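You operate a simulated robot arm through the tools that you are given. There is no shell and no other tool. Be economical: measure what you need, move in short steps, check, and stop when the job is done.

The job below is to be done with a simulated robot arm. You get a single attempt, and the scene is never put back.

## Task
Put things in order on the drying stand. At the end: the orange juice bottle stands where the silver bolt stood; the silver bolt stands where the clear jar with the orange lid stood; the clear jar with the orange lid stands on top of the pink ice pack; the white bracket stands where the orange juice bottle stood; whatever was shut is shut again. Leave all else as you found it, and nothing knocked over.

The check looks at the end state, three seconds after you hand in, the way a careful person would. Anything else that was tipped, shoved, dropped, spilled or broken makes it a failure. Lids that push on must go on centred and level and be pressed home; caps that screw on are set level and turned clockwise until they are tight.

## Robot
A 7-joint arm with a two-finger parallel gripper, fixed in place. Base frame: the origin is at the foot of the arm, x ahead of it, y to its left, z up; the work surface is at about z = 0.74. Lengths are in m, angles in rad, forces in N, time in s.
With the tool pointing down near the work surface it reaches from about 0.2 to 0.68 m from the base axis. Its first joint turns from -1.152 to 1.152 rad. Payload 2.4 kg.
The TCP is the grasp point between the finger pads, 0.03 m short of the fingertips. In the tool frame z runs along the fingers and y along their closing line. The gripper opens to 0.094 m. The fingers are 0.028 m wide and 0.01 m thick; the gripper's body (0.05 by 0.096 m) begins 0.055 m behind the TCP.
Orientation is told as [roll, pitch, yaw] about the base's x, y, z axes, in that order, counted from this pose: with the fingers straight down and closing along the base's y, the tool's x points along the base's -x, its y along +y and its z along -z.

## Interface
- The arm moves only by the tool step_arm. Its argument "plan" is a list of rows, each an object of numbers (a shift or turn left out is 0, a gripper value left out holds the last): "dx", "dy", "dz": the shift along the tool's x, y, z in m; "ax", "ay", "az": the turn, a rotation vector about the tool's x, y, z in rad; "hand": the finger opening in m, from 0 to 0.094. In form: [{"dx": .., "dy": .., "dz": .., "ax": .., "ay": .., "az": .., "hand": ..}, ...]. A call has 1 to 20 rows; each row is the pose to reach, as a shift and turn from the pose commanded when the call began, along the tool's axes at that moment. A row lasts 0.2 s, in which the tool goes at most 0.05 m and 0.15 rad; a call with a longer step from one row to the next is refused whole, and so is a gripper value outside its range. A pose out of reach is approached as far as the arm can. The call stops where the force on the tool passes 40 N (or 10 N more than at its start, if that is more) or the arm is blocked; 0.2 s more then pass. The fingers move at their own pace (about 0.153 m/s each) and stop on an object; they squeeze with about 39 N. The grip force told is the motor's: it shows also when the fingers shut on nothing. Time passes only in rows, and 0.2 s behind the last, so rows that repeat a pose let the fingers close. The reply holds the time, the measured pose of the TCP, the force on the tool along the base axes, the opening and the grip force, in the units named above and with some noise.
- Cameras (640 x 400 px; columns grow to the right, rows downward): "scene" is fixed at [0.0163, 0.4667, 1.4306]; the picture's right is [-0.89, -0.45, 0.00], its down [-0.31, 0.61, -0.73] and it looks along [0.33, -0.65, -0.69] (base axes); focal length 308 px, centre (320, 200). "wrist" rides on the gripper at [0.076, 0.014, -0.102] in the tool frame; the picture's right is [-0.18, 0.98, 0.00], its down [-0.75, -0.14, -0.64] and it looks along [-0.63, -0.12, 0.77] (tool axes); focal length 243 px, centre (320, 200). There is no depth. A picture from a camera that has moved, and an enlarged one, comes with that camera's place and axes in the base frame and with its lens.
- get_image(camera): a new picture of that camera. No time passes.
- inspect(camera, box): a new picture of the part [left, top, right, bottom] of that camera's present view, enlarged. No time passes.
- close_job(): hands the job in; it is judged then, once.

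Go step by step. Nothing tells you positions but the pictures and the camera data: compare them with the known pose of the tool, close in by small moves and look again before you grip or let go. The budget is 120 turns and 68 pictures, counting those below and the enlarged ones. Unless the task says otherwise, let go and move clear before handing in, and close with one line.

The tools are called after "Emit:" as a command line: name --argument value ..., lists and objects as JSON in quotes. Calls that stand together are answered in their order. step_arm: Moves the arm, as the interface text tells. Its arguments: {"type":"object","properties":{"plan":{"type":"array"}},"required":["plan"]} The other tools are called the same way: get_image (camera) takes a picture; inspect (camera, box) takes an enlarged picture of a part of a camera's view; close_job () hands the job in.

At the start:

```text
t: 0.0
position: [0.4484, 0.0489, 1.0159]
tcp_rot: [0.0, 0.001, -0.001]
force: [-0.2, -0.1, -0.5]
grip_width: 0.094
finger_force: 0.1
```

scene: 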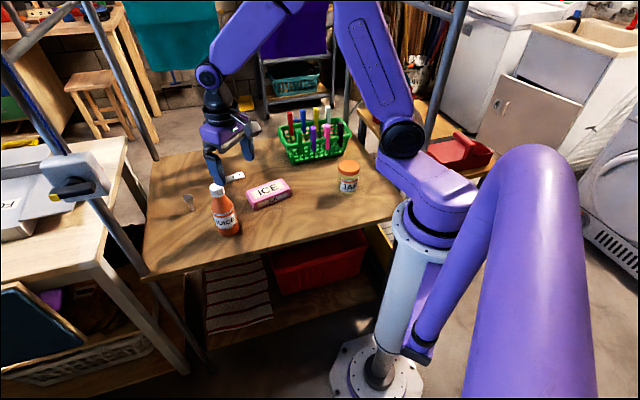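
wrist: 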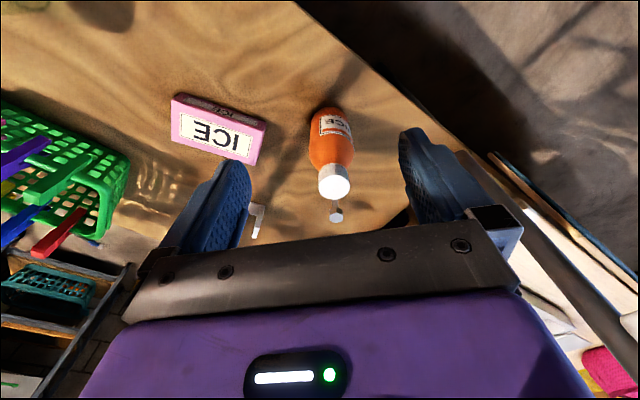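

I see the juice bottle, ice pack, jar, bracket and bolt on the stand. I'll enlarge the views to measure them.

Emit:
inspect --camera "scene" --box '[160, 140, 320, 240]'

Emit:
inspect --camera "scene" --box '[260, 90, 420, 210]'

Emit:
inspect --camera "wrist" --box '[160, 80, 420, 250]'

```text
4.00 times, centred on (240, 190) of scene
camera zoom: at [0.0163, 0.4667, 1.4306], right [-0.89, -0.45, 0.0], down [-0.31, 0.61, -0.73], along [0.33, -0.65, -0.69], focal length 1233 px, centre (640, 240)
```

zoom: 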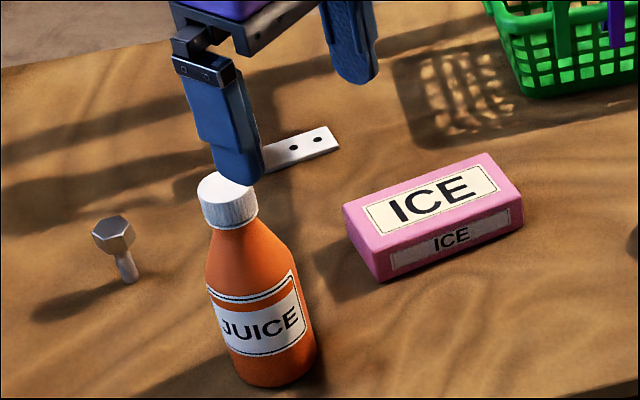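

```text
3.33 times, centred on (340, 150) of scene
camera zoom: at [0.0163, 0.4667, 1.4306], right [-0.89, -0.45, 0.0], down [-0.31, 0.61, -0.73], along [0.33, -0.65, -0.69], focal length 1027 px, centre (253, 367)
```

zoom: 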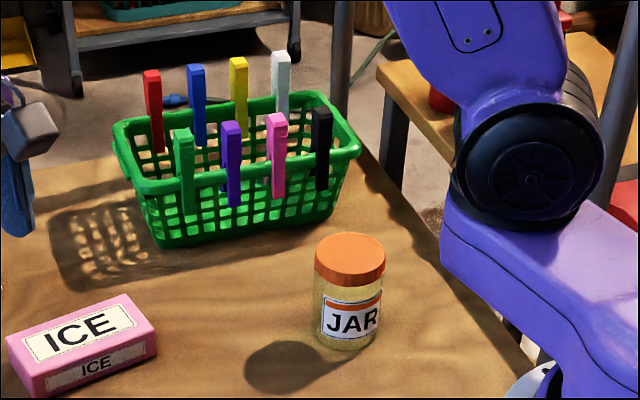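

```text
2.35 times, centred on (290, 165) of wrist
camera zoom: at [0.3723, 0.0634, 1.1194], right [0.18, 0.98, 0.0], down [0.75, -0.14, 0.64], along [0.63, -0.12, -0.77], focal length 571 px, centre (391, 282)
```

zoom: 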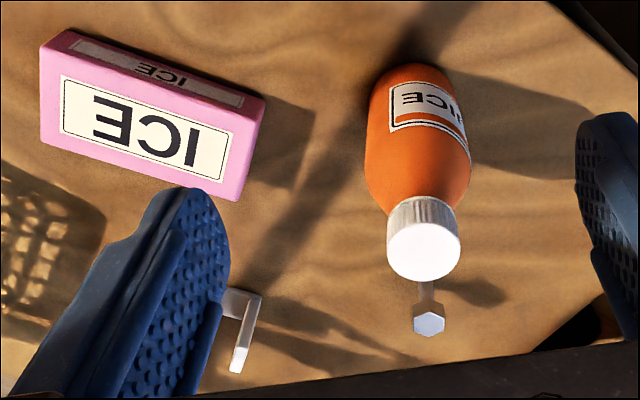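

Everything chains without a buffer: jar to pack, bolt to jar's spot, juice to bolt's spot, bracket to juice's spot. My estimates are jar ≈(0.284,-0.273), pack ≈(0.50,-0.123), bottle ≈(0.53,0.049), bolt ≈(0.686,0.035). I'll move above the jar and look.

Emit:
step_arm --plan '[{"dx": 0.02, "dy": -0.04}, {"dx": 0.04, "dy": -0.08}, {"dx": 0.06, "dy": -0.12}, {"dx": 0.08, "dy": -0.16}, {"dx": 0.1, "dy": -0.2}, {"dx": 0.12, "dy": -0.24}, {"dx": 0.14, "dy": -0.28}, {"dx": 0.164, "dy": -0.322}, {"dx": 0.164, "dy": -0.322}]'

Emit:
get_image --camera "wrist"

Emit:
get_image --camera "scene"

```text
t: 2.0
position: [0.2842, -0.2722, 1.0172]
tcp_rot: [-0.001, -0.001, 0.002]
force: [-0.4, -0.7, 0.3]
grip_width: 0.0939
finger_force: 0.1
```

```text
62 pictures are left
camera wrist: at [0.2074, -0.2583, 1.1203], right [0.18, 0.98, 0.0], down [0.75, -0.14, 0.64], along [0.63, -0.12, -0.77], focal length 243 px, centre (320, 200)
```

wrist: 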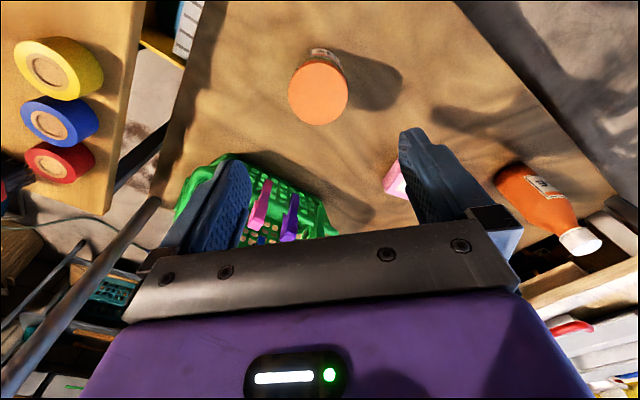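

```text
61 pictures are left
```

scene: 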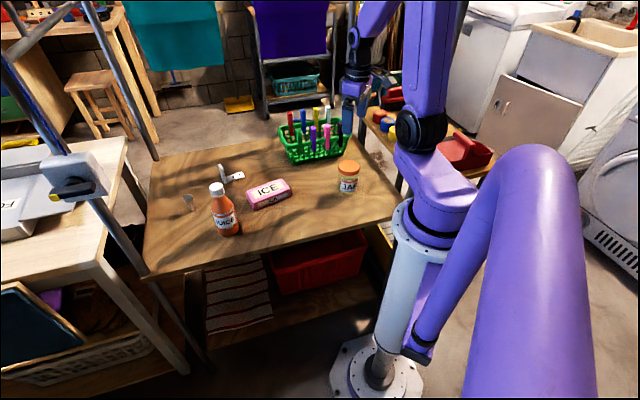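

The wrist view confirms the jar at about (0.284,-0.275). I'll zoom on the jar and on the bracket, which is now uncovered.

Emit:
inspect --camera "scene" --box '[320, 150, 380, 200]'

Emit:
inspect --camera "scene" --box '[170, 150, 270, 240]'

Emit:
inspect --camera "wrist" --box '[270, 30, 370, 140]'

```text
8.00 times, centred on (350, 175) of scene
camera zoom: at [0.0163, 0.4667, 1.4306], right [-0.89, -0.45, 0.0], down [-0.31, 0.61, -0.73], along [0.33, -0.65, -0.69], focal length 2466 px, centre (80, 400)
```

zoom: 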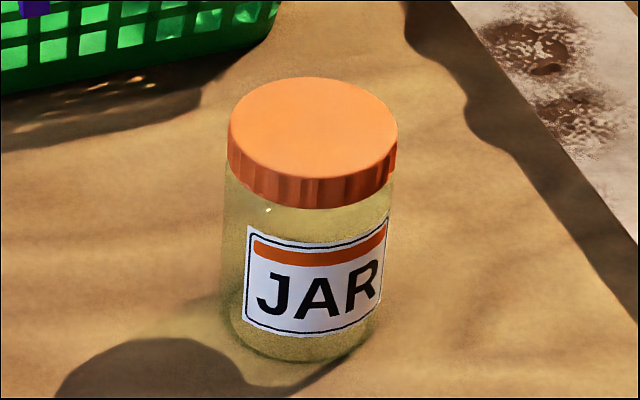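

```text
4.44 times, centred on (220, 195) of scene
camera zoom: at [0.0163, 0.4667, 1.4306], right [-0.89, -0.45, 0.0], down [-0.31, 0.61, -0.73], along [0.33, -0.65, -0.69], focal length 1370 px, centre (764, 222)
```

zoom: 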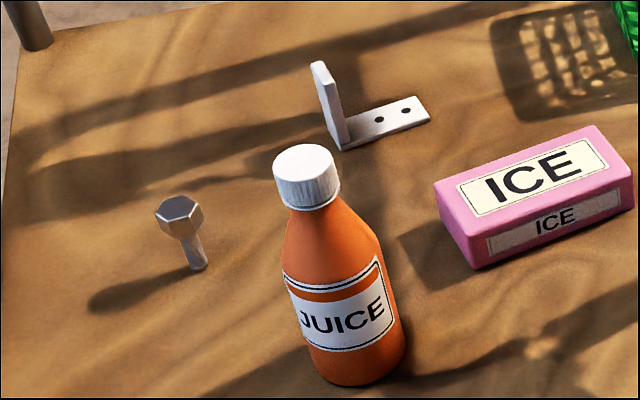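

```text
3.64 times, centred on (320, 85) of wrist
camera zoom: at [0.2074, -0.2583, 1.1203], right [0.18, 0.98, 0.0], down [0.75, -0.14, 0.64], along [0.63, -0.12, -0.77], focal length 882 px, centre (320, 618)
```

zoom: 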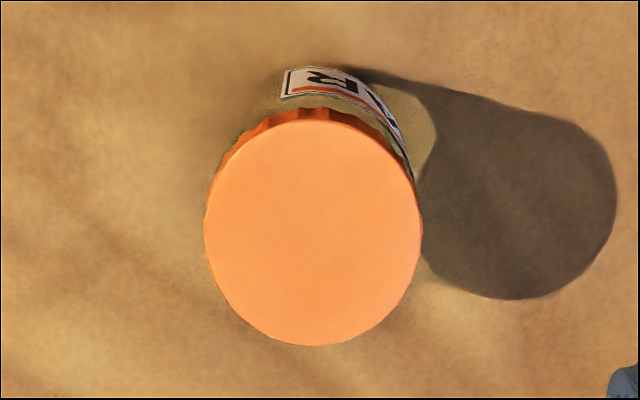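

The jar's lid is ribbed (a screw cap) and about as wide as the body, with its top near z 0.838. I'll go straight down so the pads hold body and lid together, then close.

Emit:
step_arm --plan '[{"dy": -0.003, "dz": 0.04}, {"dy": -0.003, "dz": 0.08}, {"dy": -0.003, "dz": 0.12}, {"dy": -0.003, "dz": 0.16}, {"dy": -0.003, "dz": 0.19}, {"dy": -0.003, "dz": 0.21}, {"dy": -0.003, "dz": 0.222}, {"dy": -0.003, "dz": 0.222}]'

Emit:
get_image --camera "wrist"

Emit:
inspect --camera "scene" --box '[300, 110, 400, 200]'

```text
t: 3.8
position: [0.2847, -0.2739, 0.7955]
tcp_rot: [0.0, -0.001, 0.0]
force: [0.3, 0.3, 1.0]
grip_width: 0.0938
finger_force: 0.0
```

```text
57 pictures are left
camera wrist: at [0.2092, -0.2606, 0.8972], right [0.18, 0.98, 0.0], down [0.75, -0.14, 0.64], along [0.63, -0.12, -0.77], focal length 243 px, centre (320, 200)
```

wrist: 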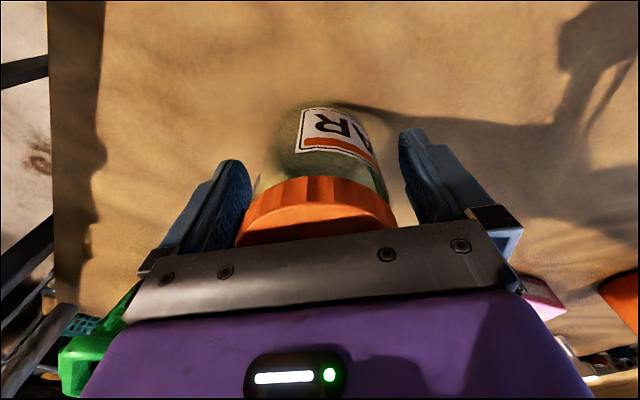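

```text
4.44 times, centred on (350, 155) of scene
camera zoom: at [0.0163, 0.4667, 1.4306], right [-0.89, -0.45, 0.0], down [-0.31, 0.61, -0.73], along [0.33, -0.65, -0.69], focal length 1370 px, centre (187, 400)
```

zoom: 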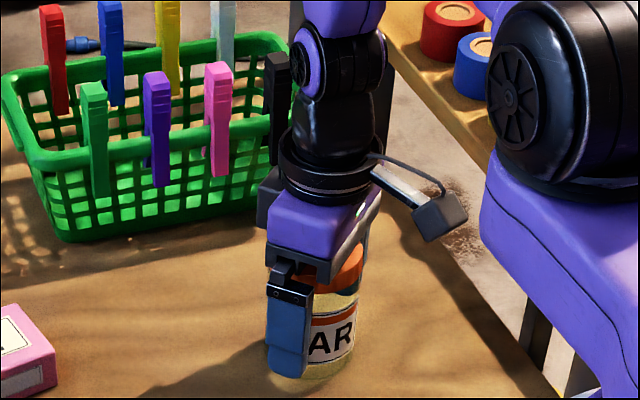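

The jar sits between the fingers, a few mm toward -y. I'll nudge and close, then lift 1.5 cm and check.

Emit:
step_arm --plan '[{"dy": -0.003, "hand": 0.08}, {"dy": -0.003, "hand": 0.07}, {"dy": -0.003, "hand": 0.05}, {"dy": -0.003, "hand": 0.05}, {"dy": -0.003, "dz": -0.008, "hand": 0.05}, {"dy": -0.003, "dz": -0.02}, {"dy": -0.003, "dz": -0.02}]'

Emit:
get_image --camera "wrist"

Emit:
inspect --camera "scene" --box '[300, 110, 400, 200]'

```text
t: 5.4
position: [0.2848, -0.2791, 0.8143]
tcp_rot: [0.001, 0.0, 0.001]
force: [-0.1, -0.1, -2.0]
grip_width: 0.0697
finger_force: 38.6
```

```text
55 pictures are left
camera wrist: at [0.2091, -0.2643, 0.9178], right [0.18, 0.98, 0.0], down [0.75, -0.14, 0.64], along [0.63, -0.12, -0.77], focal length 243 px, centre (320, 200)
```

wrist: 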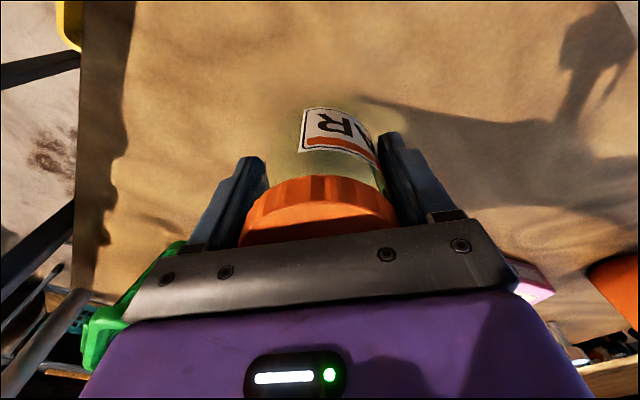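

```text
4.44 times, centred on (350, 155) of scene
camera zoom: at [0.0163, 0.4667, 1.4306], right [-0.89, -0.45, 0.0], down [-0.31, 0.61, -0.73], along [0.33, -0.65, -0.69], focal length 1370 px, centre (187, 400)
```

zoom: 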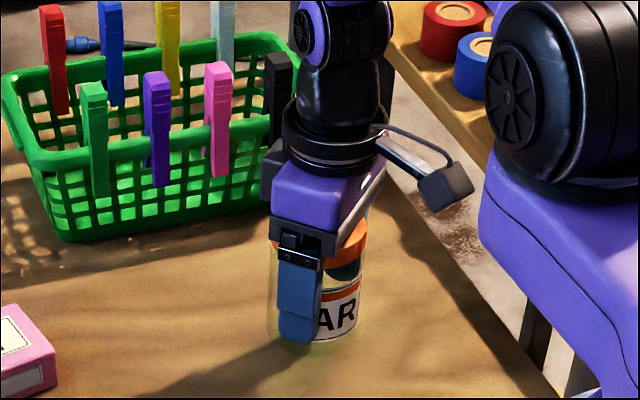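

The jar came up whole, closed. The pack centre agrees from both cameras at (0.502,-0.122). I'll lift and carry the jar over it.

Emit:
step_arm --plan '[{"dz": -0.04}, {"dz": -0.08}, {"dz": -0.115}, {"dx": -0.036, "dy": 0.026, "dz": -0.115}, {"dx": -0.072, "dy": 0.052, "dz": -0.115}, {"dx": -0.108, "dy": 0.078, "dz": -0.115}, {"dx": -0.144, "dy": 0.104, "dz": -0.115}, {"dx": -0.18, "dy": 0.13, "dz": -0.115}, {"dx": -0.2, "dy": 0.145, "dz": -0.115}, {"dx": -0.217, "dy": 0.156, "dz": -0.115}, {"dx": -0.217, "dy": 0.156, "dz": -0.115}, {"dx": -0.217, "dy": 0.156, "dz": -0.085}, {"dx": -0.217, "dy": 0.156, "dz": -0.06}, {"dx": -0.217, "dy": 0.156, "dz": -0.04}, {"dx": -0.217, "dy": 0.156, "dz": -0.04}]'

Emit:
get_image --camera "wrist"

Emit:
inspect --camera "scene" --box '[200, 120, 320, 220]'

```text
t: 8.6
position: [0.5015, -0.1234, 0.8546]
tcp_rot: [0.0, 0.0, 0.0]
force: [0.2, 0.4, -2.0]
grip_width: 0.0697
finger_force: 39.4
```

```text
53 pictures are left
camera wrist: at [0.4249, -0.1094, 0.9563], right [0.18, 0.98, 0.0], down [0.75, -0.14, 0.64], along [0.63, -0.12, -0.77], focal length 243 px, centre (320, 200)
```

wrist: 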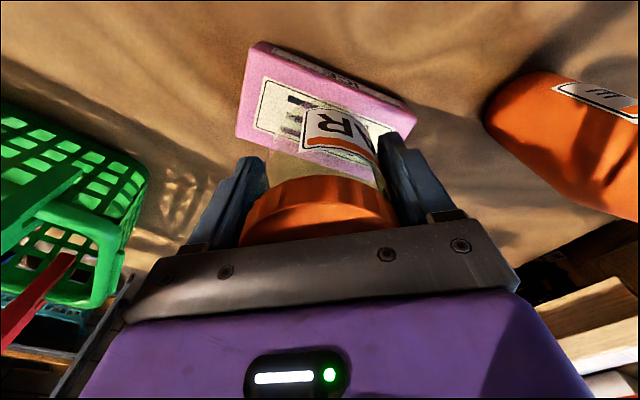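

```text
4.00 times, centred on (260, 170) of scene
camera zoom: at [0.0163, 0.4667, 1.4306], right [-0.89, -0.45, 0.0], down [-0.31, 0.61, -0.73], along [0.33, -0.65, -0.69], focal length 1233 px, centre (560, 320)
```

zoom: 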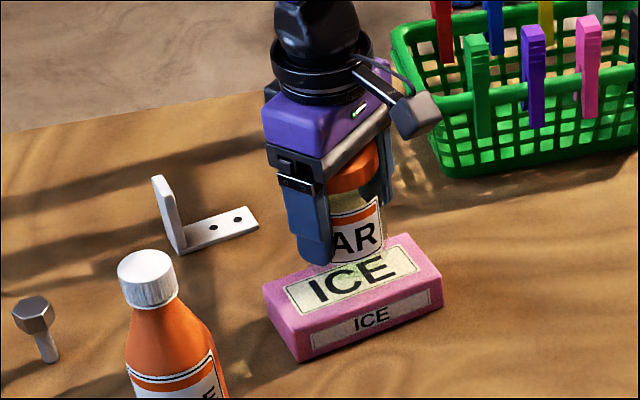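

The jar is centred over the pack. I'll lower it gently to contact.

Emit:
step_arm --plan '[{"dz": 0.01}, {"dz": 0.018}, {"dz": 0.022}, {"dz": 0.024}, {"dz": 0.024}]'

Emit:
inspect --camera "scene" --box '[240, 150, 300, 210]'

```text
t: 9.8
position: [0.5006, -0.1219, 0.8324]
tcp_rot: [0.001, -0.001, 0.002]
force: [0.0, -0.6, -0.9]
grip_width: 0.07
finger_force: 38.7
```

```text
6.67 times, centred on (270, 180) of scene
camera zoom: at [0.0163, 0.4667, 1.4306], right [-0.89, -0.45, 0.0], down [-0.31, 0.61, -0.73], along [0.33, -0.65, -0.69], focal length 2055 px, centre (653, 333)
```

zoom: 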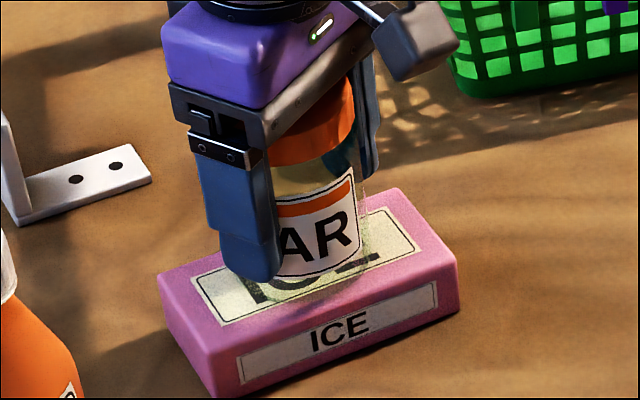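

Near contact. I'll ease down in 1 mm rows.

Emit:
step_arm --plan '[{"dz": 0.001}, {"dz": 0.002}, {"dz": 0.002}]'

```text
t: 10.6
position: [0.5021, -0.1218, 0.8299]
tcp_rot: [-0.001, -0.005, 0.0]
force: [-3.5, 1.7, 25.4]
grip_width: 0.0694
finger_force: 39.0
```

Firm contact was reached. I'll back off a little, open, and rise.

Emit:
step_arm --plan '[{"dz": -0.0015}, {"dz": -0.0015, "hand": 0.078}, {"dz": -0.0015, "hand": 0.088}, {"dz": -0.0015, "hand": 0.088}]'

Emit:
get_image --camera "wrist"

```text
t: 11.6
position: [0.5017, -0.1216, 0.8296]
tcp_rot: [0.001, -0.001, -0.001]
force: [0.1, 0.9, -0.5]
grip_width: 0.0877
finger_force: 0.0
```

```text
50 pictures are left
camera wrist: at [0.4251, -0.1077, 0.9324], right [0.18, 0.98, 0.0], down [0.75, -0.14, 0.64], along [0.63, -0.12, -0.77], focal length 243 px, centre (320, 200)
```

wrist: 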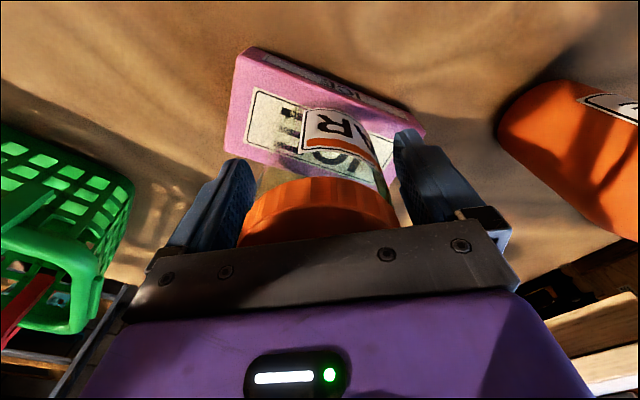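

Released cleanly. I'll rise and travel toward the bolt, high over everything.

Emit:
step_arm --plan '[{"dz": -0.04}, {"dz": -0.08}, {"dz": -0.12}, {"dz": -0.16}, {"dx": -0.03, "dy": 0.03, "dz": -0.16}, {"dx": -0.06, "dy": 0.06, "dz": -0.16}, {"dx": -0.09, "dy": 0.09, "dz": -0.16}, {"dx": -0.12, "dy": 0.12, "dz": -0.16}, {"dx": -0.145, "dy": 0.14, "dz": -0.16}, {"dx": -0.16, "dy": 0.157, "dz": -0.16}, {"dx": -0.16, "dy": 0.157, "dz": -0.16}]'

Emit:
get_image --camera "wrist"

Emit:
get_image --camera "scene"

```text
t: 14.0
position: [0.6608, 0.0354, 0.9923]
tcp_rot: [0.0, -0.001, -0.001]
force: [-0.6, 0.1, -1.4]
grip_width: 0.088
finger_force: 0.0
```

```text
49 pictures are left
camera wrist: at [0.5855, 0.049, 1.0939], right [0.18, 0.98, 0.0], down [0.75, -0.14, 0.64], along [0.63, -0.12, -0.77], focal length 243 px, centre (320, 200)
```

wrist: 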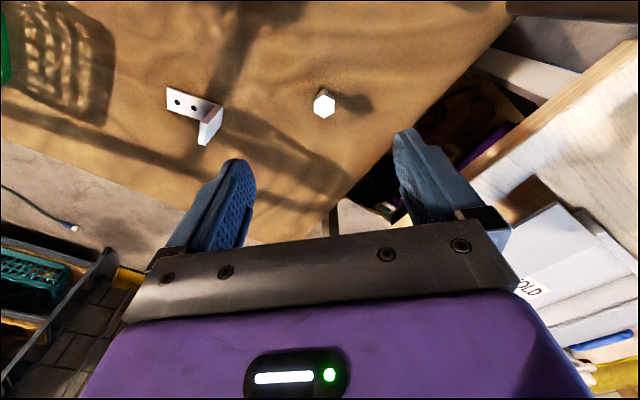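

```text
48 pictures are left
```

scene: 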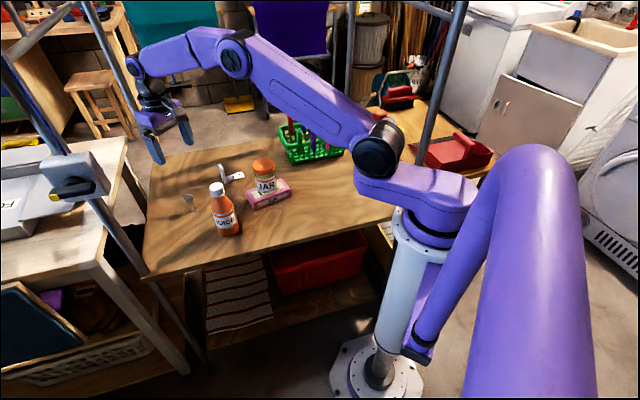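

The bolt head shows at about (0.687,0.034). I'll zoom to see the hexagon's flats for the grasp, and the bracket.

Emit:
inspect --camera "wrist" --box '[294, 80, 354, 130]'

Emit:
inspect --camera "wrist" --box '[150, 75, 250, 155]'

Emit:
inspect --camera "scene" --box '[225, 145, 305, 215]'

```text
8.00 times, centred on (324, 105) of wrist
camera zoom: at [0.5855, 0.049, 1.0939], right [0.18, 0.98, 0.0], down [0.75, -0.14, 0.64], along [0.63, -0.12, -0.77], focal length 1941 px, centre (288, 960)
```

zoom: 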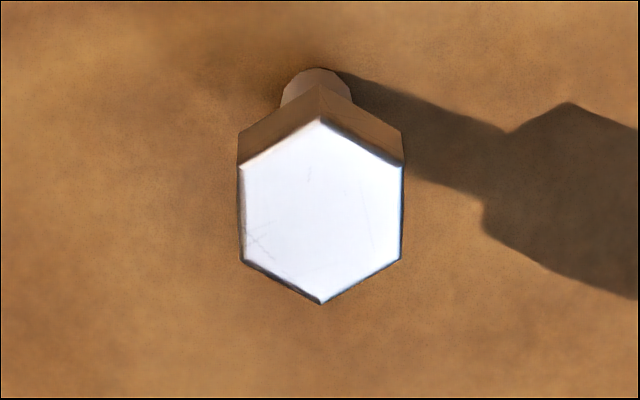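

```text
5.00 times, centred on (200, 115) of wrist
camera zoom: at [0.5855, 0.049, 1.0939], right [0.18, 0.98, 0.0], down [0.75, -0.14, 0.64], along [0.63, -0.12, -0.77], focal length 1213 px, centre (920, 625)
```

zoom: 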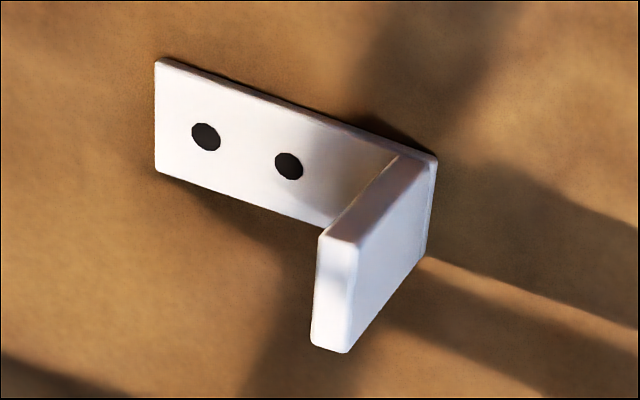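

```text
5.71 times, centred on (265, 180) of scene
camera zoom: at [0.0163, 0.4667, 1.4306], right [-0.89, -0.45, 0.0], down [-0.31, 0.61, -0.73], along [0.33, -0.65, -0.69], focal length 1761 px, centre (634, 314)
```

zoom: 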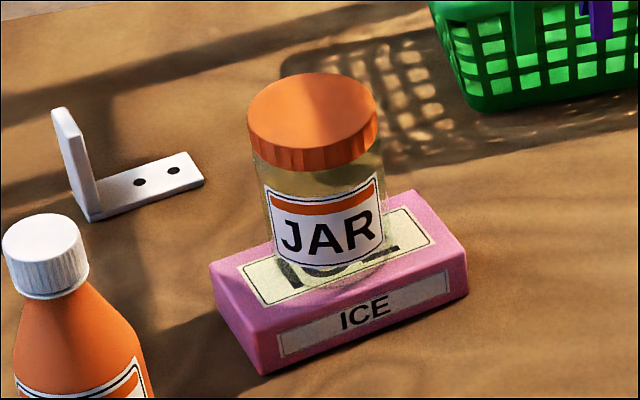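

Flats call for a -0.18 rad yaw. I'll move over the bolt at (0.688,0.034), turn, and go partway down to check the reach.

Emit:
step_arm --plan '[{"dx": -0.015, "az": 0.09}, {"dx": -0.027, "dy": -0.001, "az": 0.18}, {"dx": -0.027, "dy": -0.001, "dz": 0.04, "az": 0.18}, {"dx": -0.027, "dy": -0.001, "dz": 0.08, "az": 0.18}, {"dx": -0.027, "dy": -0.001, "dz": 0.12, "az": 0.18}, {"dx": -0.027, "dy": -0.001, "dz": 0.14, "az": 0.18}, {"dx": -0.027, "dy": -0.001, "dz": 0.14, "az": 0.18}]'

Emit:
get_image --camera "wrist"

```text
t: 15.6
position: [0.6877, 0.0321, 0.8498]
tcp_rot: [0.0, -0.001, -0.179]
force: [-1.1, 0.1, 0.4]
grip_width: 0.0879
finger_force: 0.0
```

```text
44 pictures are left
camera wrist: at [0.6167, 0.06, 0.9516], right [0.36, 0.93, 0.0], down [0.72, -0.27, 0.64], along [0.6, -0.23, -0.77], focal length 243 px, centre (320, 200)
```

wrist: 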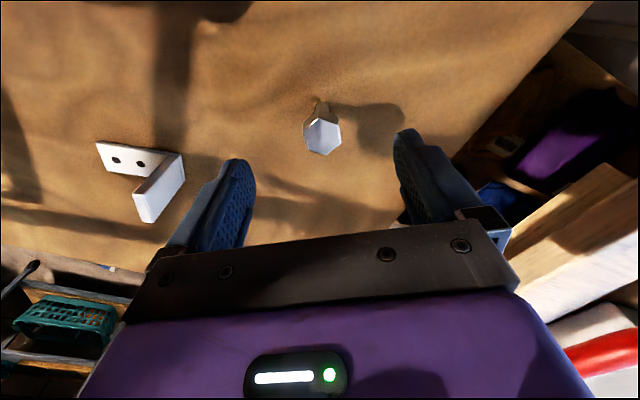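

Reach is fine and the bolt is centred between the fingers. Down to the head and close gently.

Emit:
step_arm --plan '[{"dz": 0.03}, {"dz": 0.055}, {"dz": 0.068}, {"dz": 0.068}]'

Emit:
get_image --camera "wrist"

Emit:
inspect --camera "scene" --box '[150, 150, 250, 230]'

```text
t: 16.6
position: [0.6784, 0.0326, 0.7841]
tcp_rot: [0.001, 0.0, -0.179]
force: [-0.1, -0.3, 1.0]
grip_width: 0.0878
finger_force: 0.1
out of reach, approached as far as the arm can: row 2, 3, 4
```

```text
43 pictures are left
camera wrist: at [0.606, 0.0591, 0.8861], right [0.36, 0.93, 0.0], down [0.72, -0.27, 0.64], along [0.6, -0.23, -0.77], focal length 243 px, centre (320, 200)
```

wrist: 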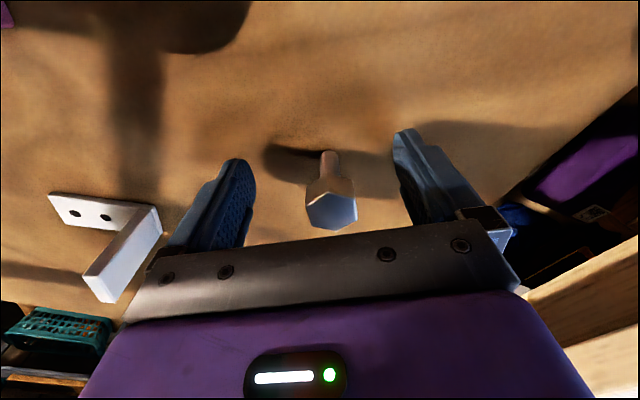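

```text
5.00 times, centred on (200, 190) of scene
camera zoom: at [0.0163, 0.4667, 1.4306], right [-0.89, -0.45, 0.0], down [-0.31, 0.61, -0.73], along [0.33, -0.65, -0.69], focal length 1541 px, centre (920, 250)
```

zoom: 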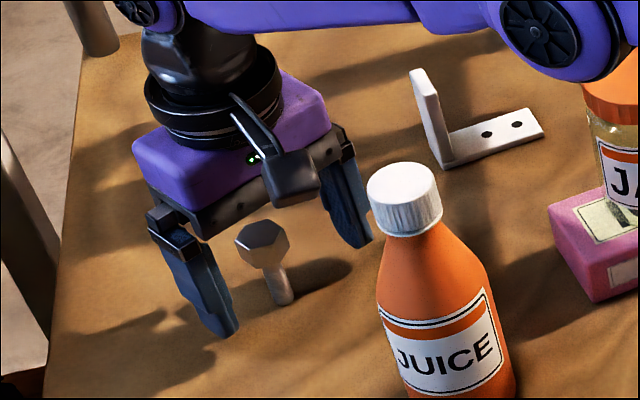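

The straight-down reach ends ~1 cm short of the bolt. I'll rise a little, tilt the fingers 0.1 rad outward, and come back down.

Emit:
step_arm --plan '[{"dz": -0.03}, {"dz": -0.03, "ay": -0.05}, {"dz": -0.03, "ay": -0.1}, {"dz": -0.03, "ay": -0.1}]'

```text
t: 17.6
position: [0.6785, 0.0317, 0.8131]
tcp_rot: [-0.001, -0.1, -0.18]
force: [-0.7, 0.8, 0.3]
grip_width: 0.088
finger_force: 0.0
```

The tilt is the right way. Now down and outward to the bolt head.

Emit:
step_arm --plan '[{"dx": -0.006, "dy": 0.003, "dz": 0.01}, {"dx": -0.006, "dy": 0.003, "dz": 0.022}, {"dx": -0.006, "dy": 0.003, "dz": 0.03}, {"dx": -0.006, "dy": 0.003, "dz": 0.03}]'

Emit:
get_image --camera "wrist"

```text
t: 18.6
position: [0.6874, 0.033, 0.7843]
tcp_rot: [-0.001, -0.101, -0.179]
force: [0.6, 0.5, 0.0]
grip_width: 0.088
finger_force: 0.0
```

```text
41 pictures are left
camera wrist: at [0.6061, 0.0624, 0.8792], right [0.36, 0.93, 0.02], down [0.65, -0.26, 0.71], along [0.67, -0.24, -0.7], focal length 243 px, centre (320, 200)
```

wrist: 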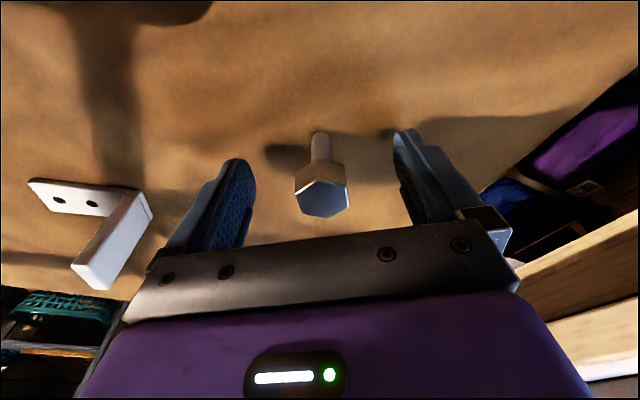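

The bolt is centred between the pads. Closing in stages, then a small lift.

Emit:
step_arm --plan '[{"hand": 0.06}, {"hand": 0.04}, {"hand": 0.034}, {"hand": 0.03}, {"hand": 0.026}, {"hand": 0.02}, {"hand": 0.015}, {"hand": 0.015}]'

Emit:
inspect --camera "scene" --box '[160, 160, 240, 230]'

```text
t: 20.4
position: [0.6873, 0.0333, 0.7849]
tcp_rot: [0.001, -0.1, -0.18]
force: [0.1, -1.1, 0.2]
grip_width: 0.0252
finger_force: 38.6
```

```text
5.71 times, centred on (200, 195) of scene
camera zoom: at [0.0163, 0.4667, 1.4306], right [-0.89, -0.45, 0.0], down [-0.31, 0.61, -0.73], along [0.33, -0.65, -0.69], focal length 1761 px, centre (1006, 229)
```

zoom: 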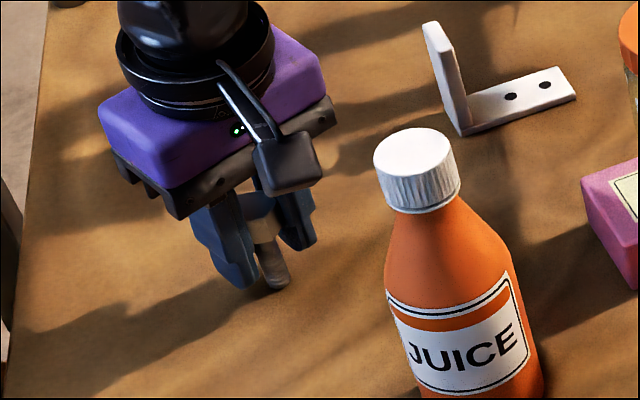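

The bolt is gripped by its flats. I'll lift it straight up and carry it over to the jar's old spot, keeping this orientation.

Emit:
step_arm --plan '[{"dx": -0.002, "dz": -0.02}, {"dx": -0.006, "dz": -0.06}, {"dx": -0.01, "dz": -0.1}, {"dx": -0.0145, "dz": -0.145}, {"dx": -0.019, "dz": -0.189}, {"dx": 0.0094, "dy": -0.0314, "dz": -0.1918}, {"dx": 0.0378, "dy": -0.0627, "dz": -0.1947}, {"dx": 0.0661, "dy": -0.0941, "dz": -0.1975}, {"dx": 0.0945, "dy": -0.1255, "dz": -0.2004}, {"dx": 0.1229, "dy": -0.1568, "dz": -0.2032}, {"dx": 0.1513, "dy": -0.1882, "dz": -0.2061}, {"dx": 0.1796, "dy": -0.2196, "dz": -0.2089}, {"dx": 0.208, "dy": -0.2509, "dz": -0.2117}, {"dx": 0.2364, "dy": -0.2823, "dz": -0.2146}, {"dx": 0.2648, "dy": -0.3137, "dz": -0.2174}, {"dx": 0.2931, "dy": -0.345, "dz": -0.2203}, {"dx": 0.3215, "dy": -0.3764, "dz": -0.2231}, {"dx": 0.3215, "dy": -0.3764, "dz": -0.2231}]'

Emit:
get_image --camera "scene"

Emit:
get_image --camera "wrist"

```text
t: 24.2
position: [0.2848, -0.2756, 0.9759]
tcp_rot: [0.001, -0.1, -0.18]
force: [0.7, -0.1, -1.0]
grip_width: 0.0259
finger_force: 38.9
```

```text
39 pictures are left
```

scene: 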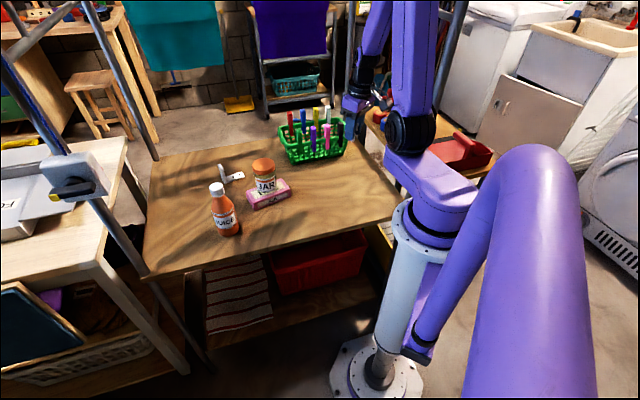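

```text
38 pictures are left
camera wrist: at [0.2034, -0.2471, 1.0713], right [0.36, 0.93, 0.02], down [0.65, -0.26, 0.71], along [0.67, -0.24, -0.7], focal length 243 px, centre (320, 200)
```

wrist: 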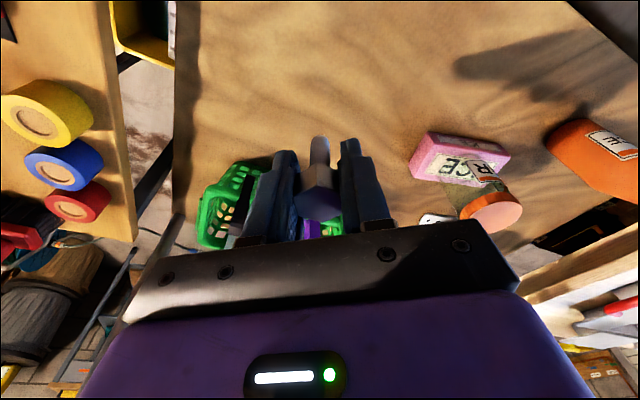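

Now down vertically to just above the surface at the jar's old spot.

Emit:
step_arm --plan '[{"dx": 0.004, "dz": 0.04}, {"dx": 0.008, "dz": 0.08}, {"dx": 0.012, "dz": 0.12}, {"dx": 0.0155, "dz": 0.155}, {"dx": 0.0175, "dz": 0.175}, {"dx": 0.0185, "dz": 0.185}, {"dx": 0.0185, "dz": 0.185}]'

Emit:
inspect --camera "scene" --box '[310, 130, 390, 210]'

Emit:
get_image --camera "wrist"

```text
t: 25.8
position: [0.2897, -0.2799, 0.8126]
tcp_rot: [0.025, -0.06, -0.182]
force: [-0.2, 0.6, -0.6]
grip_width: 0.0242
finger_force: 39.0
out of reach, approached as far as the arm can: row 3, 4, 5, 6, 7
```

```text
5.00 times, centred on (350, 170) of scene
camera zoom: at [0.0163, 0.4667, 1.4306], right [-0.89, -0.45, 0.0], down [-0.31, 0.61, -0.73], along [0.33, -0.65, -0.69], focal length 1541 px, centre (170, 350)
```

zoom: 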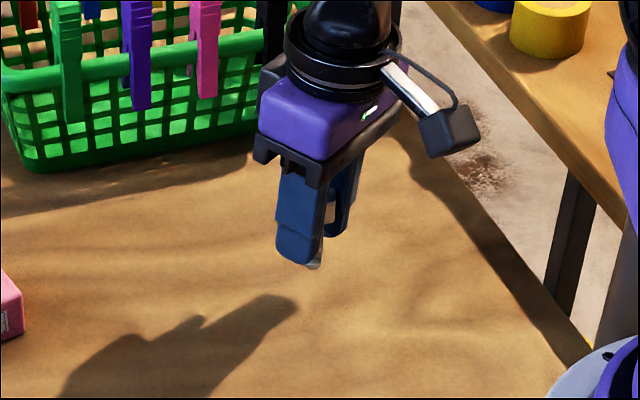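

```text
36 pictures are left
camera wrist: at [0.2117, -0.2537, 0.9106], right [0.36, 0.93, 0.04], down [0.67, -0.28, 0.68], along [0.65, -0.22, -0.73], focal length 243 px, centre (320, 200)
```

wrist: 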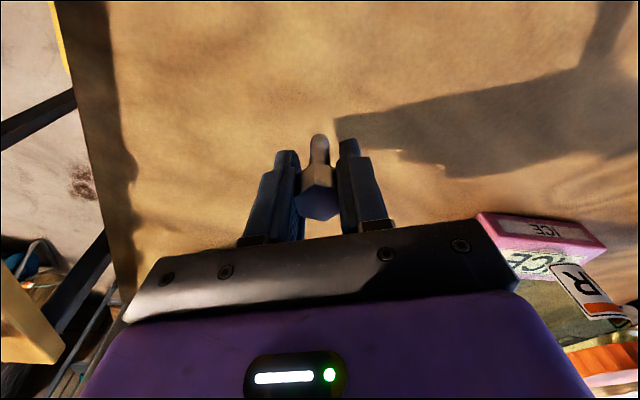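

The outward tilt is out of reach this close to the base. I'll rise, restore the exact tilt, and then turn about the vertical so that the tilt points sideways instead.

Emit:
step_arm --plan '[{"dz": -0.04}, {"dz": -0.08}, {"dz": -0.11}, {"dz": -0.11, "ax": 0.025, "ay": -0.04}, {"dz": -0.11, "ax": 0.025, "ay": -0.04}]'

```text
t: 27.0
position: [0.2801, -0.2755, 0.9227]
tcp_rot: [-0.025, -0.14, -0.181]
force: [-0.6, 0.4, -1.7]
grip_width: 0.0245
finger_force: 39.1
out of reach, approached as far as the arm can: row 2
```

The commanded orientation had in fact been kept, so I undo that correction and check.

Emit:
step_arm --plan '[{"ax": -0.025, "ay": 0.04}, {"ax": -0.025, "ay": 0.04}]'

```text
t: 27.6
position: [0.2798, -0.2765, 0.9212]
tcp_rot: [0.0, -0.1, -0.18]
force: [0.5, -0.2, -1.5]
grip_width: 0.0245
finger_force: 38.7
```

Orientation is back at the grasp tilt. Now I turn +1.2 rad about the base vertical.

Emit:
step_arm --plan '[{"ax": -0.0146, "az": -0.1463}, {"ax": -0.0293, "az": -0.2925}, {"ax": -0.0439, "az": -0.4388}, {"ax": -0.0585, "az": -0.585}, {"ax": -0.0732, "az": -0.7313}, {"ax": -0.0878, "az": -0.8776}, {"ax": -0.1025, "az": -1.0238}, {"ax": -0.1198, "az": -1.194}, {"ax": -0.1198, "az": -1.194}]'

```text
refused: row 8 steps farther than a row can; nothing moved
```

Emit:
step_arm --plan '[{"ax": -0.0133, "az": -0.1327}, {"ax": -0.0266, "az": -0.2653}, {"ax": -0.0399, "az": -0.398}, {"ax": -0.0532, "az": -0.5307}, {"ax": -0.0666, "az": -0.6633}, {"ax": -0.0799, "az": -0.796}, {"ax": -0.0932, "az": -0.9287}, {"ax": -0.1065, "az": -1.0613}, {"ax": -0.1198, "az": -1.194}, {"ax": -0.1198, "az": -1.194}]'

```text
t: 29.8
position: [0.2781, -0.2773, 0.9213]
tcp_rot: [-0.002, -0.1, 1.022]
force: [0.0, -0.2, -1.7]
grip_width: 0.0242
finger_force: 39.4
```

The tilt is preserved. Now descend at the jar's old spot, stopping a few mm above the surface.

Emit:
step_arm --plan '[{"dx": 0.0025, "dy": -0.001, "dz": 0.038}, {"dx": 0.005, "dy": -0.002, "dz": 0.076}, {"dx": 0.007, "dy": -0.003, "dz": 0.106}, {"dx": 0.008, "dy": -0.0037, "dz": 0.122}, {"dx": 0.0087, "dy": -0.0037, "dz": 0.1328}, {"dx": 0.0087, "dy": -0.0037, "dz": 0.1328}]'

Emit:
inspect --camera "scene" --box '[320, 150, 380, 200]'

Emit:
get_image --camera "wrist"

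```text
t: 31.2
position: [0.3015, -0.288, 0.793]
tcp_rot: [0.001, -0.102, 1.021]
force: [0.3, -0.4, -1.4]
grip_width: 0.0243
finger_force: 39.1
out of reach, approached as far as the arm can: row 4, 5, 6
```

```text
8.00 times, centred on (350, 175) of scene
camera zoom: at [0.0163, 0.4667, 1.4306], right [-0.89, -0.45, 0.0], down [-0.31, 0.61, -0.73], along [0.33, -0.65, -0.69], focal length 2466 px, centre (80, 400)
```

zoom: 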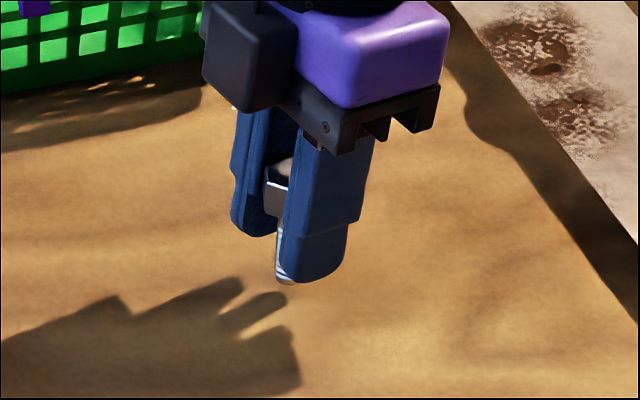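

```text
34 pictures are left
camera wrist: at [0.2438, -0.3542, 0.8872], right [-0.74, 0.67, 0.02], down [0.48, 0.51, 0.72], along [0.47, 0.54, -0.7], focal length 243 px, centre (320, 200)
```

wrist: 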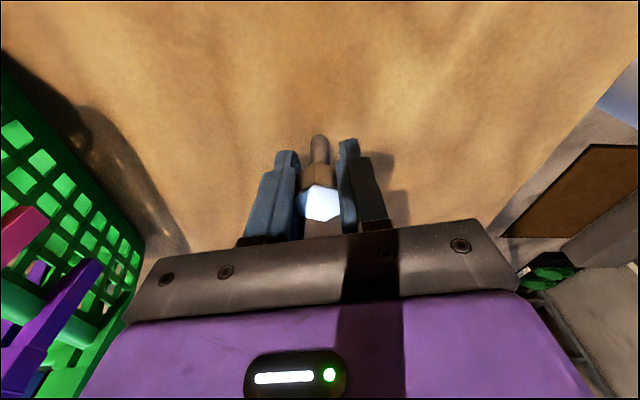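

Still slightly too close in for this tilt. I'll rise and turn a further 0.9 rad so the tilt points inward, which moves the wrist outward.

Emit:
step_arm --plan '[{"dx": -0.004, "dz": -0.04}, {"dx": -0.008, "dz": -0.08}, {"dx": -0.008, "dz": -0.08, "ax": -0.0133, "az": -0.1327}, {"dx": -0.008, "dz": -0.08, "ax": -0.0266, "az": -0.2653}, {"dx": -0.008, "dz": -0.08, "ax": -0.0399, "az": -0.398}, {"dx": -0.008, "dz": -0.08, "ax": -0.0532, "az": -0.5307}, {"dx": -0.008, "dz": -0.08, "ax": -0.0666, "az": -0.6633}, {"dx": -0.008, "dz": -0.08, "ax": -0.0799, "az": -0.796}, {"dx": -0.008, "dz": -0.08, "ax": -0.0898, "az": -0.8955}, {"dx": -0.008, "dz": -0.08, "ax": -0.0898, "az": -0.8955}]'

```text
t: 33.4
position: [0.2833, -0.2758, 0.8684]
tcp_rot: [0.0, -0.098, 1.922]
force: [0.7, 0.1, -0.2]
grip_width: 0.0241
finger_force: 38.9
```

That works. Now straight down to just above the surface.

Emit:
step_arm --plan '[{"dx": 0.004, "dz": 0.04}, {"dx": 0.0065, "dz": 0.065}, {"dx": 0.008, "dz": 0.08}, {"dx": 0.008, "dz": 0.08}]'

Emit:
inspect --camera "scene" --box '[320, 150, 380, 200]'

```text
t: 34.4
position: [0.2835, -0.2754, 0.7868]
tcp_rot: [0.011, -0.1, 1.92]
force: [0.2, 0.6, -1.2]
grip_width: 0.0241
finger_force: 38.6
```

```text
8.00 times, centred on (350, 175) of scene
camera zoom: at [0.0163, 0.4667, 1.4306], right [-0.89, -0.45, 0.0], down [-0.31, 0.61, -0.73], along [0.33, -0.65, -0.69], focal length 2466 px, centre (80, 400)
```

zoom: 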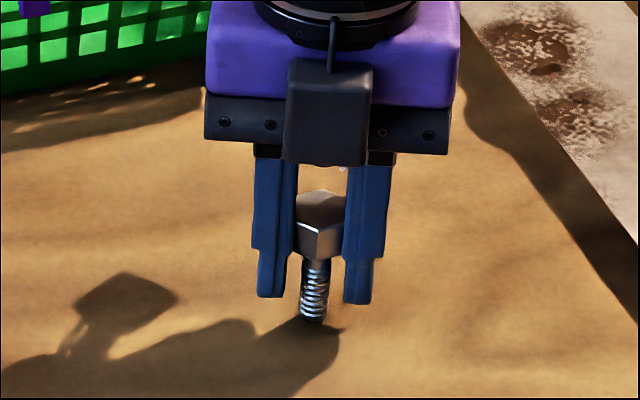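

Bolt looks upright, over the jar's old base. Easing down to contact.

Emit:
step_arm --plan '[{"dz": 0.001}, {"dz": 0.002}, {"dz": 0.003}, {"dz": 0.003}]'

```text
t: 35.4
position: [0.2845, -0.2752, 0.7846]
tcp_rot: [0.008, -0.102, 1.919]
force: [1.4, -0.2, -0.9]
grip_width: 0.0239
finger_force: 38.9
```

Emit:
step_arm --plan '[{"dz": 0.001}, {"dz": 0.001}]'

Emit:
inspect --camera "scene" --box '[330, 160, 370, 190]'

```text
t: 36.0
position: [0.2843, -0.2755, 0.7847]
tcp_rot: [0.008, -0.102, 1.92]
force: [-0.1, -0.2, -1.0]
grip_width: 0.0239
finger_force: 38.4
```

```text
13.33 times, centred on (350, 175) of scene
camera zoom: at [0.0163, 0.4667, 1.4306], right [-0.89, -0.45, 0.0], down [-0.31, 0.61, -0.73], along [0.33, -0.65, -0.69], focal length 4109 px, centre (-80, 533)
```

zoom: 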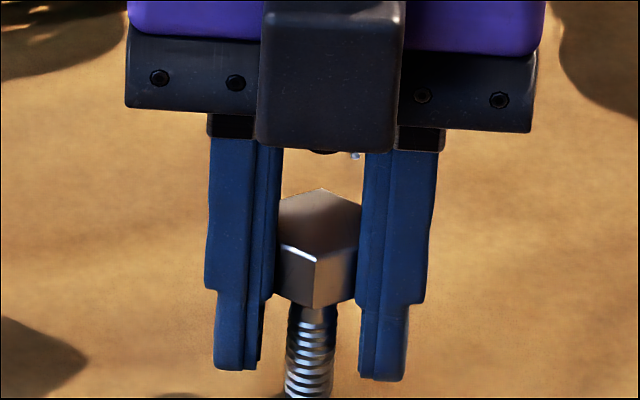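

No contact force yet. A few more 1 mm steps.

Emit:
step_arm --plan '[{"dz": 0.001}, {"dz": 0.002}, {"dz": 0.002}]'

Emit:
inspect --camera "scene" --box '[330, 170, 370, 200]'

```text
t: 36.8
position: [0.2838, -0.2748, 0.7826]
tcp_rot: [0.009, -0.101, 1.919]
force: [-5.2, -0.5, 36.8]
grip_width: 0.0244
finger_force: 38.8
```

```text
13.33 times, centred on (350, 185) of scene
camera zoom: at [0.0158, 0.4671, 1.4305], right [-0.89, -0.45, 0.0], down [-0.31, 0.61, -0.73], along [0.33, -0.65, -0.69], focal length 4109 px, centre (-80, 400)
```

zoom: 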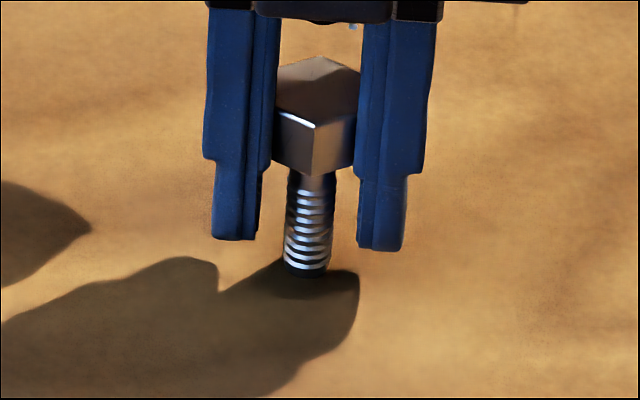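

Contact, and the bolt looks plumb. I'll relieve the pressure and open slowly.

Emit:
step_arm --plan '[{"dz": -0.0012}, {"dz": -0.0012}, {"dz": -0.0012, "hand": 0.03}, {"dz": -0.0012, "hand": 0.036}, {"dz": -0.0012, "hand": 0.05}, {"dz": -0.0012, "hand": 0.065}, {"dz": -0.0012, "hand": 0.065}]'

Emit:
inspect --camera "scene" --box '[320, 150, 380, 200]'

```text
t: 38.4
position: [0.2845, -0.2756, 0.7837]
tcp_rot: [0.008, -0.102, 1.918]
force: [-0.5, -0.2, 0.2]
grip_width: 0.0651
finger_force: 0.0
```

```text
8.00 times, centred on (350, 175) of scene
camera zoom: at [0.0163, 0.4667, 1.4306], right [-0.89, -0.45, 0.0], down [-0.31, 0.61, -0.73], along [0.33, -0.65, -0.69], focal length 2466 px, centre (80, 400)
```

zoom: 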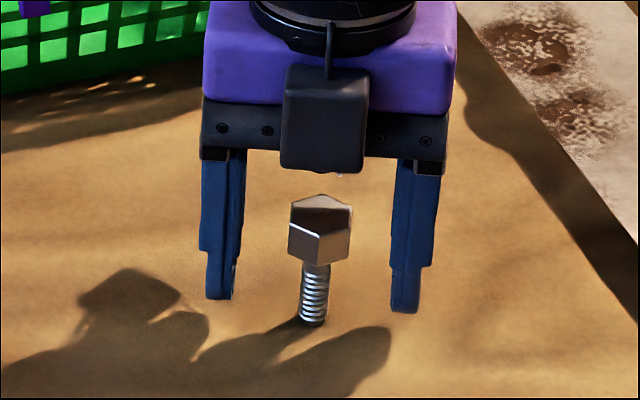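

The bolt stands upright on its own. I'll rise and level the tool.

Emit:
step_arm --plan '[{"dx": -0.002, "dz": -0.02}, {"dx": -0.006, "dz": -0.06}, {"dx": -0.01, "dz": -0.1}, {"dx": -0.014, "dz": -0.14}, {"dx": -0.018, "dz": -0.18}, {"dx": -0.02, "dz": -0.2}, {"dx": -0.02, "dz": -0.2, "ay": 0.1}, {"dx": -0.02, "dz": -0.2, "ay": 0.1}]'

```text
t: 40.2
position: [0.2828, -0.2743, 0.9841]
tcp_rot: [-0.001, 0.002, 1.921]
force: [1.0, 0.3, 0.9]
grip_width: 0.0648
finger_force: 0.1
```

Level again. Now I'll turn back to yaw 0 while travelling above the juice bottle.

Emit:
step_arm --plan '[{"dx": -0.0168, "dy": -0.0264, "dz": -0.02, "az": 0.1477}, {"dx": -0.0337, "dy": -0.0529, "dz": -0.02, "az": 0.2954}, {"dx": -0.0505, "dy": -0.0793, "dz": -0.02, "az": 0.4431}, {"dx": -0.0673, "dy": -0.1057, "dz": -0.02, "az": 0.5908}, {"dx": -0.0842, "dy": -0.1322, "dz": -0.02, "az": 0.7385}, {"dx": -0.101, "dy": -0.1586, "dz": -0.02, "az": 0.8862}, {"dx": -0.1178, "dy": -0.185, "dz": -0.02, "az": 1.0338}, {"dx": -0.1346, "dy": -0.2114, "dz": -0.02, "az": 1.1815}, {"dx": -0.1515, "dy": -0.2379, "dz": -0.02, "az": 1.3292}, {"dx": -0.1683, "dy": -0.2643, "dz": -0.02, "az": 1.4769}, {"dx": -0.1851, "dy": -0.2907, "dz": -0.02, "az": 1.6246}, {"dx": -0.202, "dy": -0.3172, "dz": -0.02, "az": 1.7723}, {"dx": -0.2188, "dy": -0.3436, "dz": -0.02, "az": 1.92}, {"dx": -0.2188, "dy": -0.3436, "dz": -0.02, "az": 1.92}]'

Emit:
get_image --camera "wrist"

```text
t: 43.2
position: [0.5317, 0.0489, 1.0049]
tcp_rot: [0.0, 0.001, -0.002]
force: [-0.6, 0.3, -0.2]
grip_width: 0.0648
finger_force: 0.0
```

```text
29 pictures are left
camera wrist: at [0.4558, 0.0633, 1.1074], right [0.19, 0.98, 0.0], down [0.75, -0.14, 0.64], along [0.63, -0.12, -0.77], focal length 243 px, centre (320, 200)
```

wrist: 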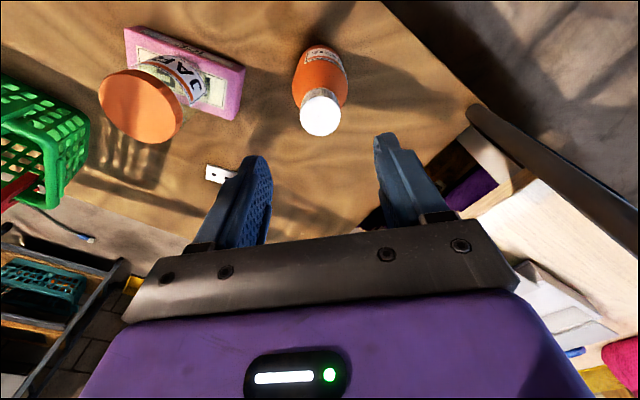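

The cap is centred at (0.531,0.049). I'll look closely at cap and shoulder to pick the grip height.

Emit:
inspect --camera "scene" --box '[195, 170, 255, 245]'

```text
5.33 times, centred on (225, 208) of scene
camera zoom: at [0.0163, 0.4667, 1.4306], right [-0.89, -0.45, 0.0], down [-0.31, 0.61, -0.73], along [0.33, -0.65, -0.69], focal length 1644 px, centre (827, 160)
```

zoom: 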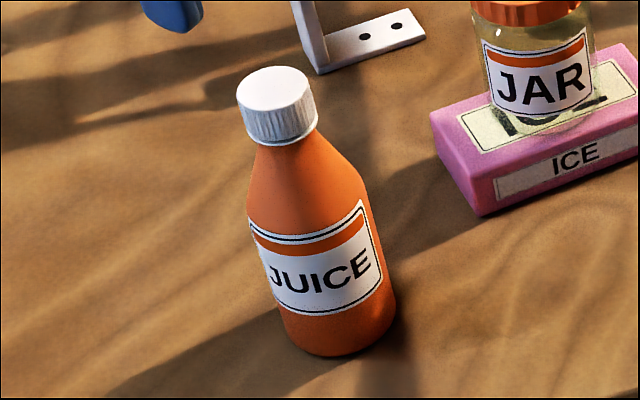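

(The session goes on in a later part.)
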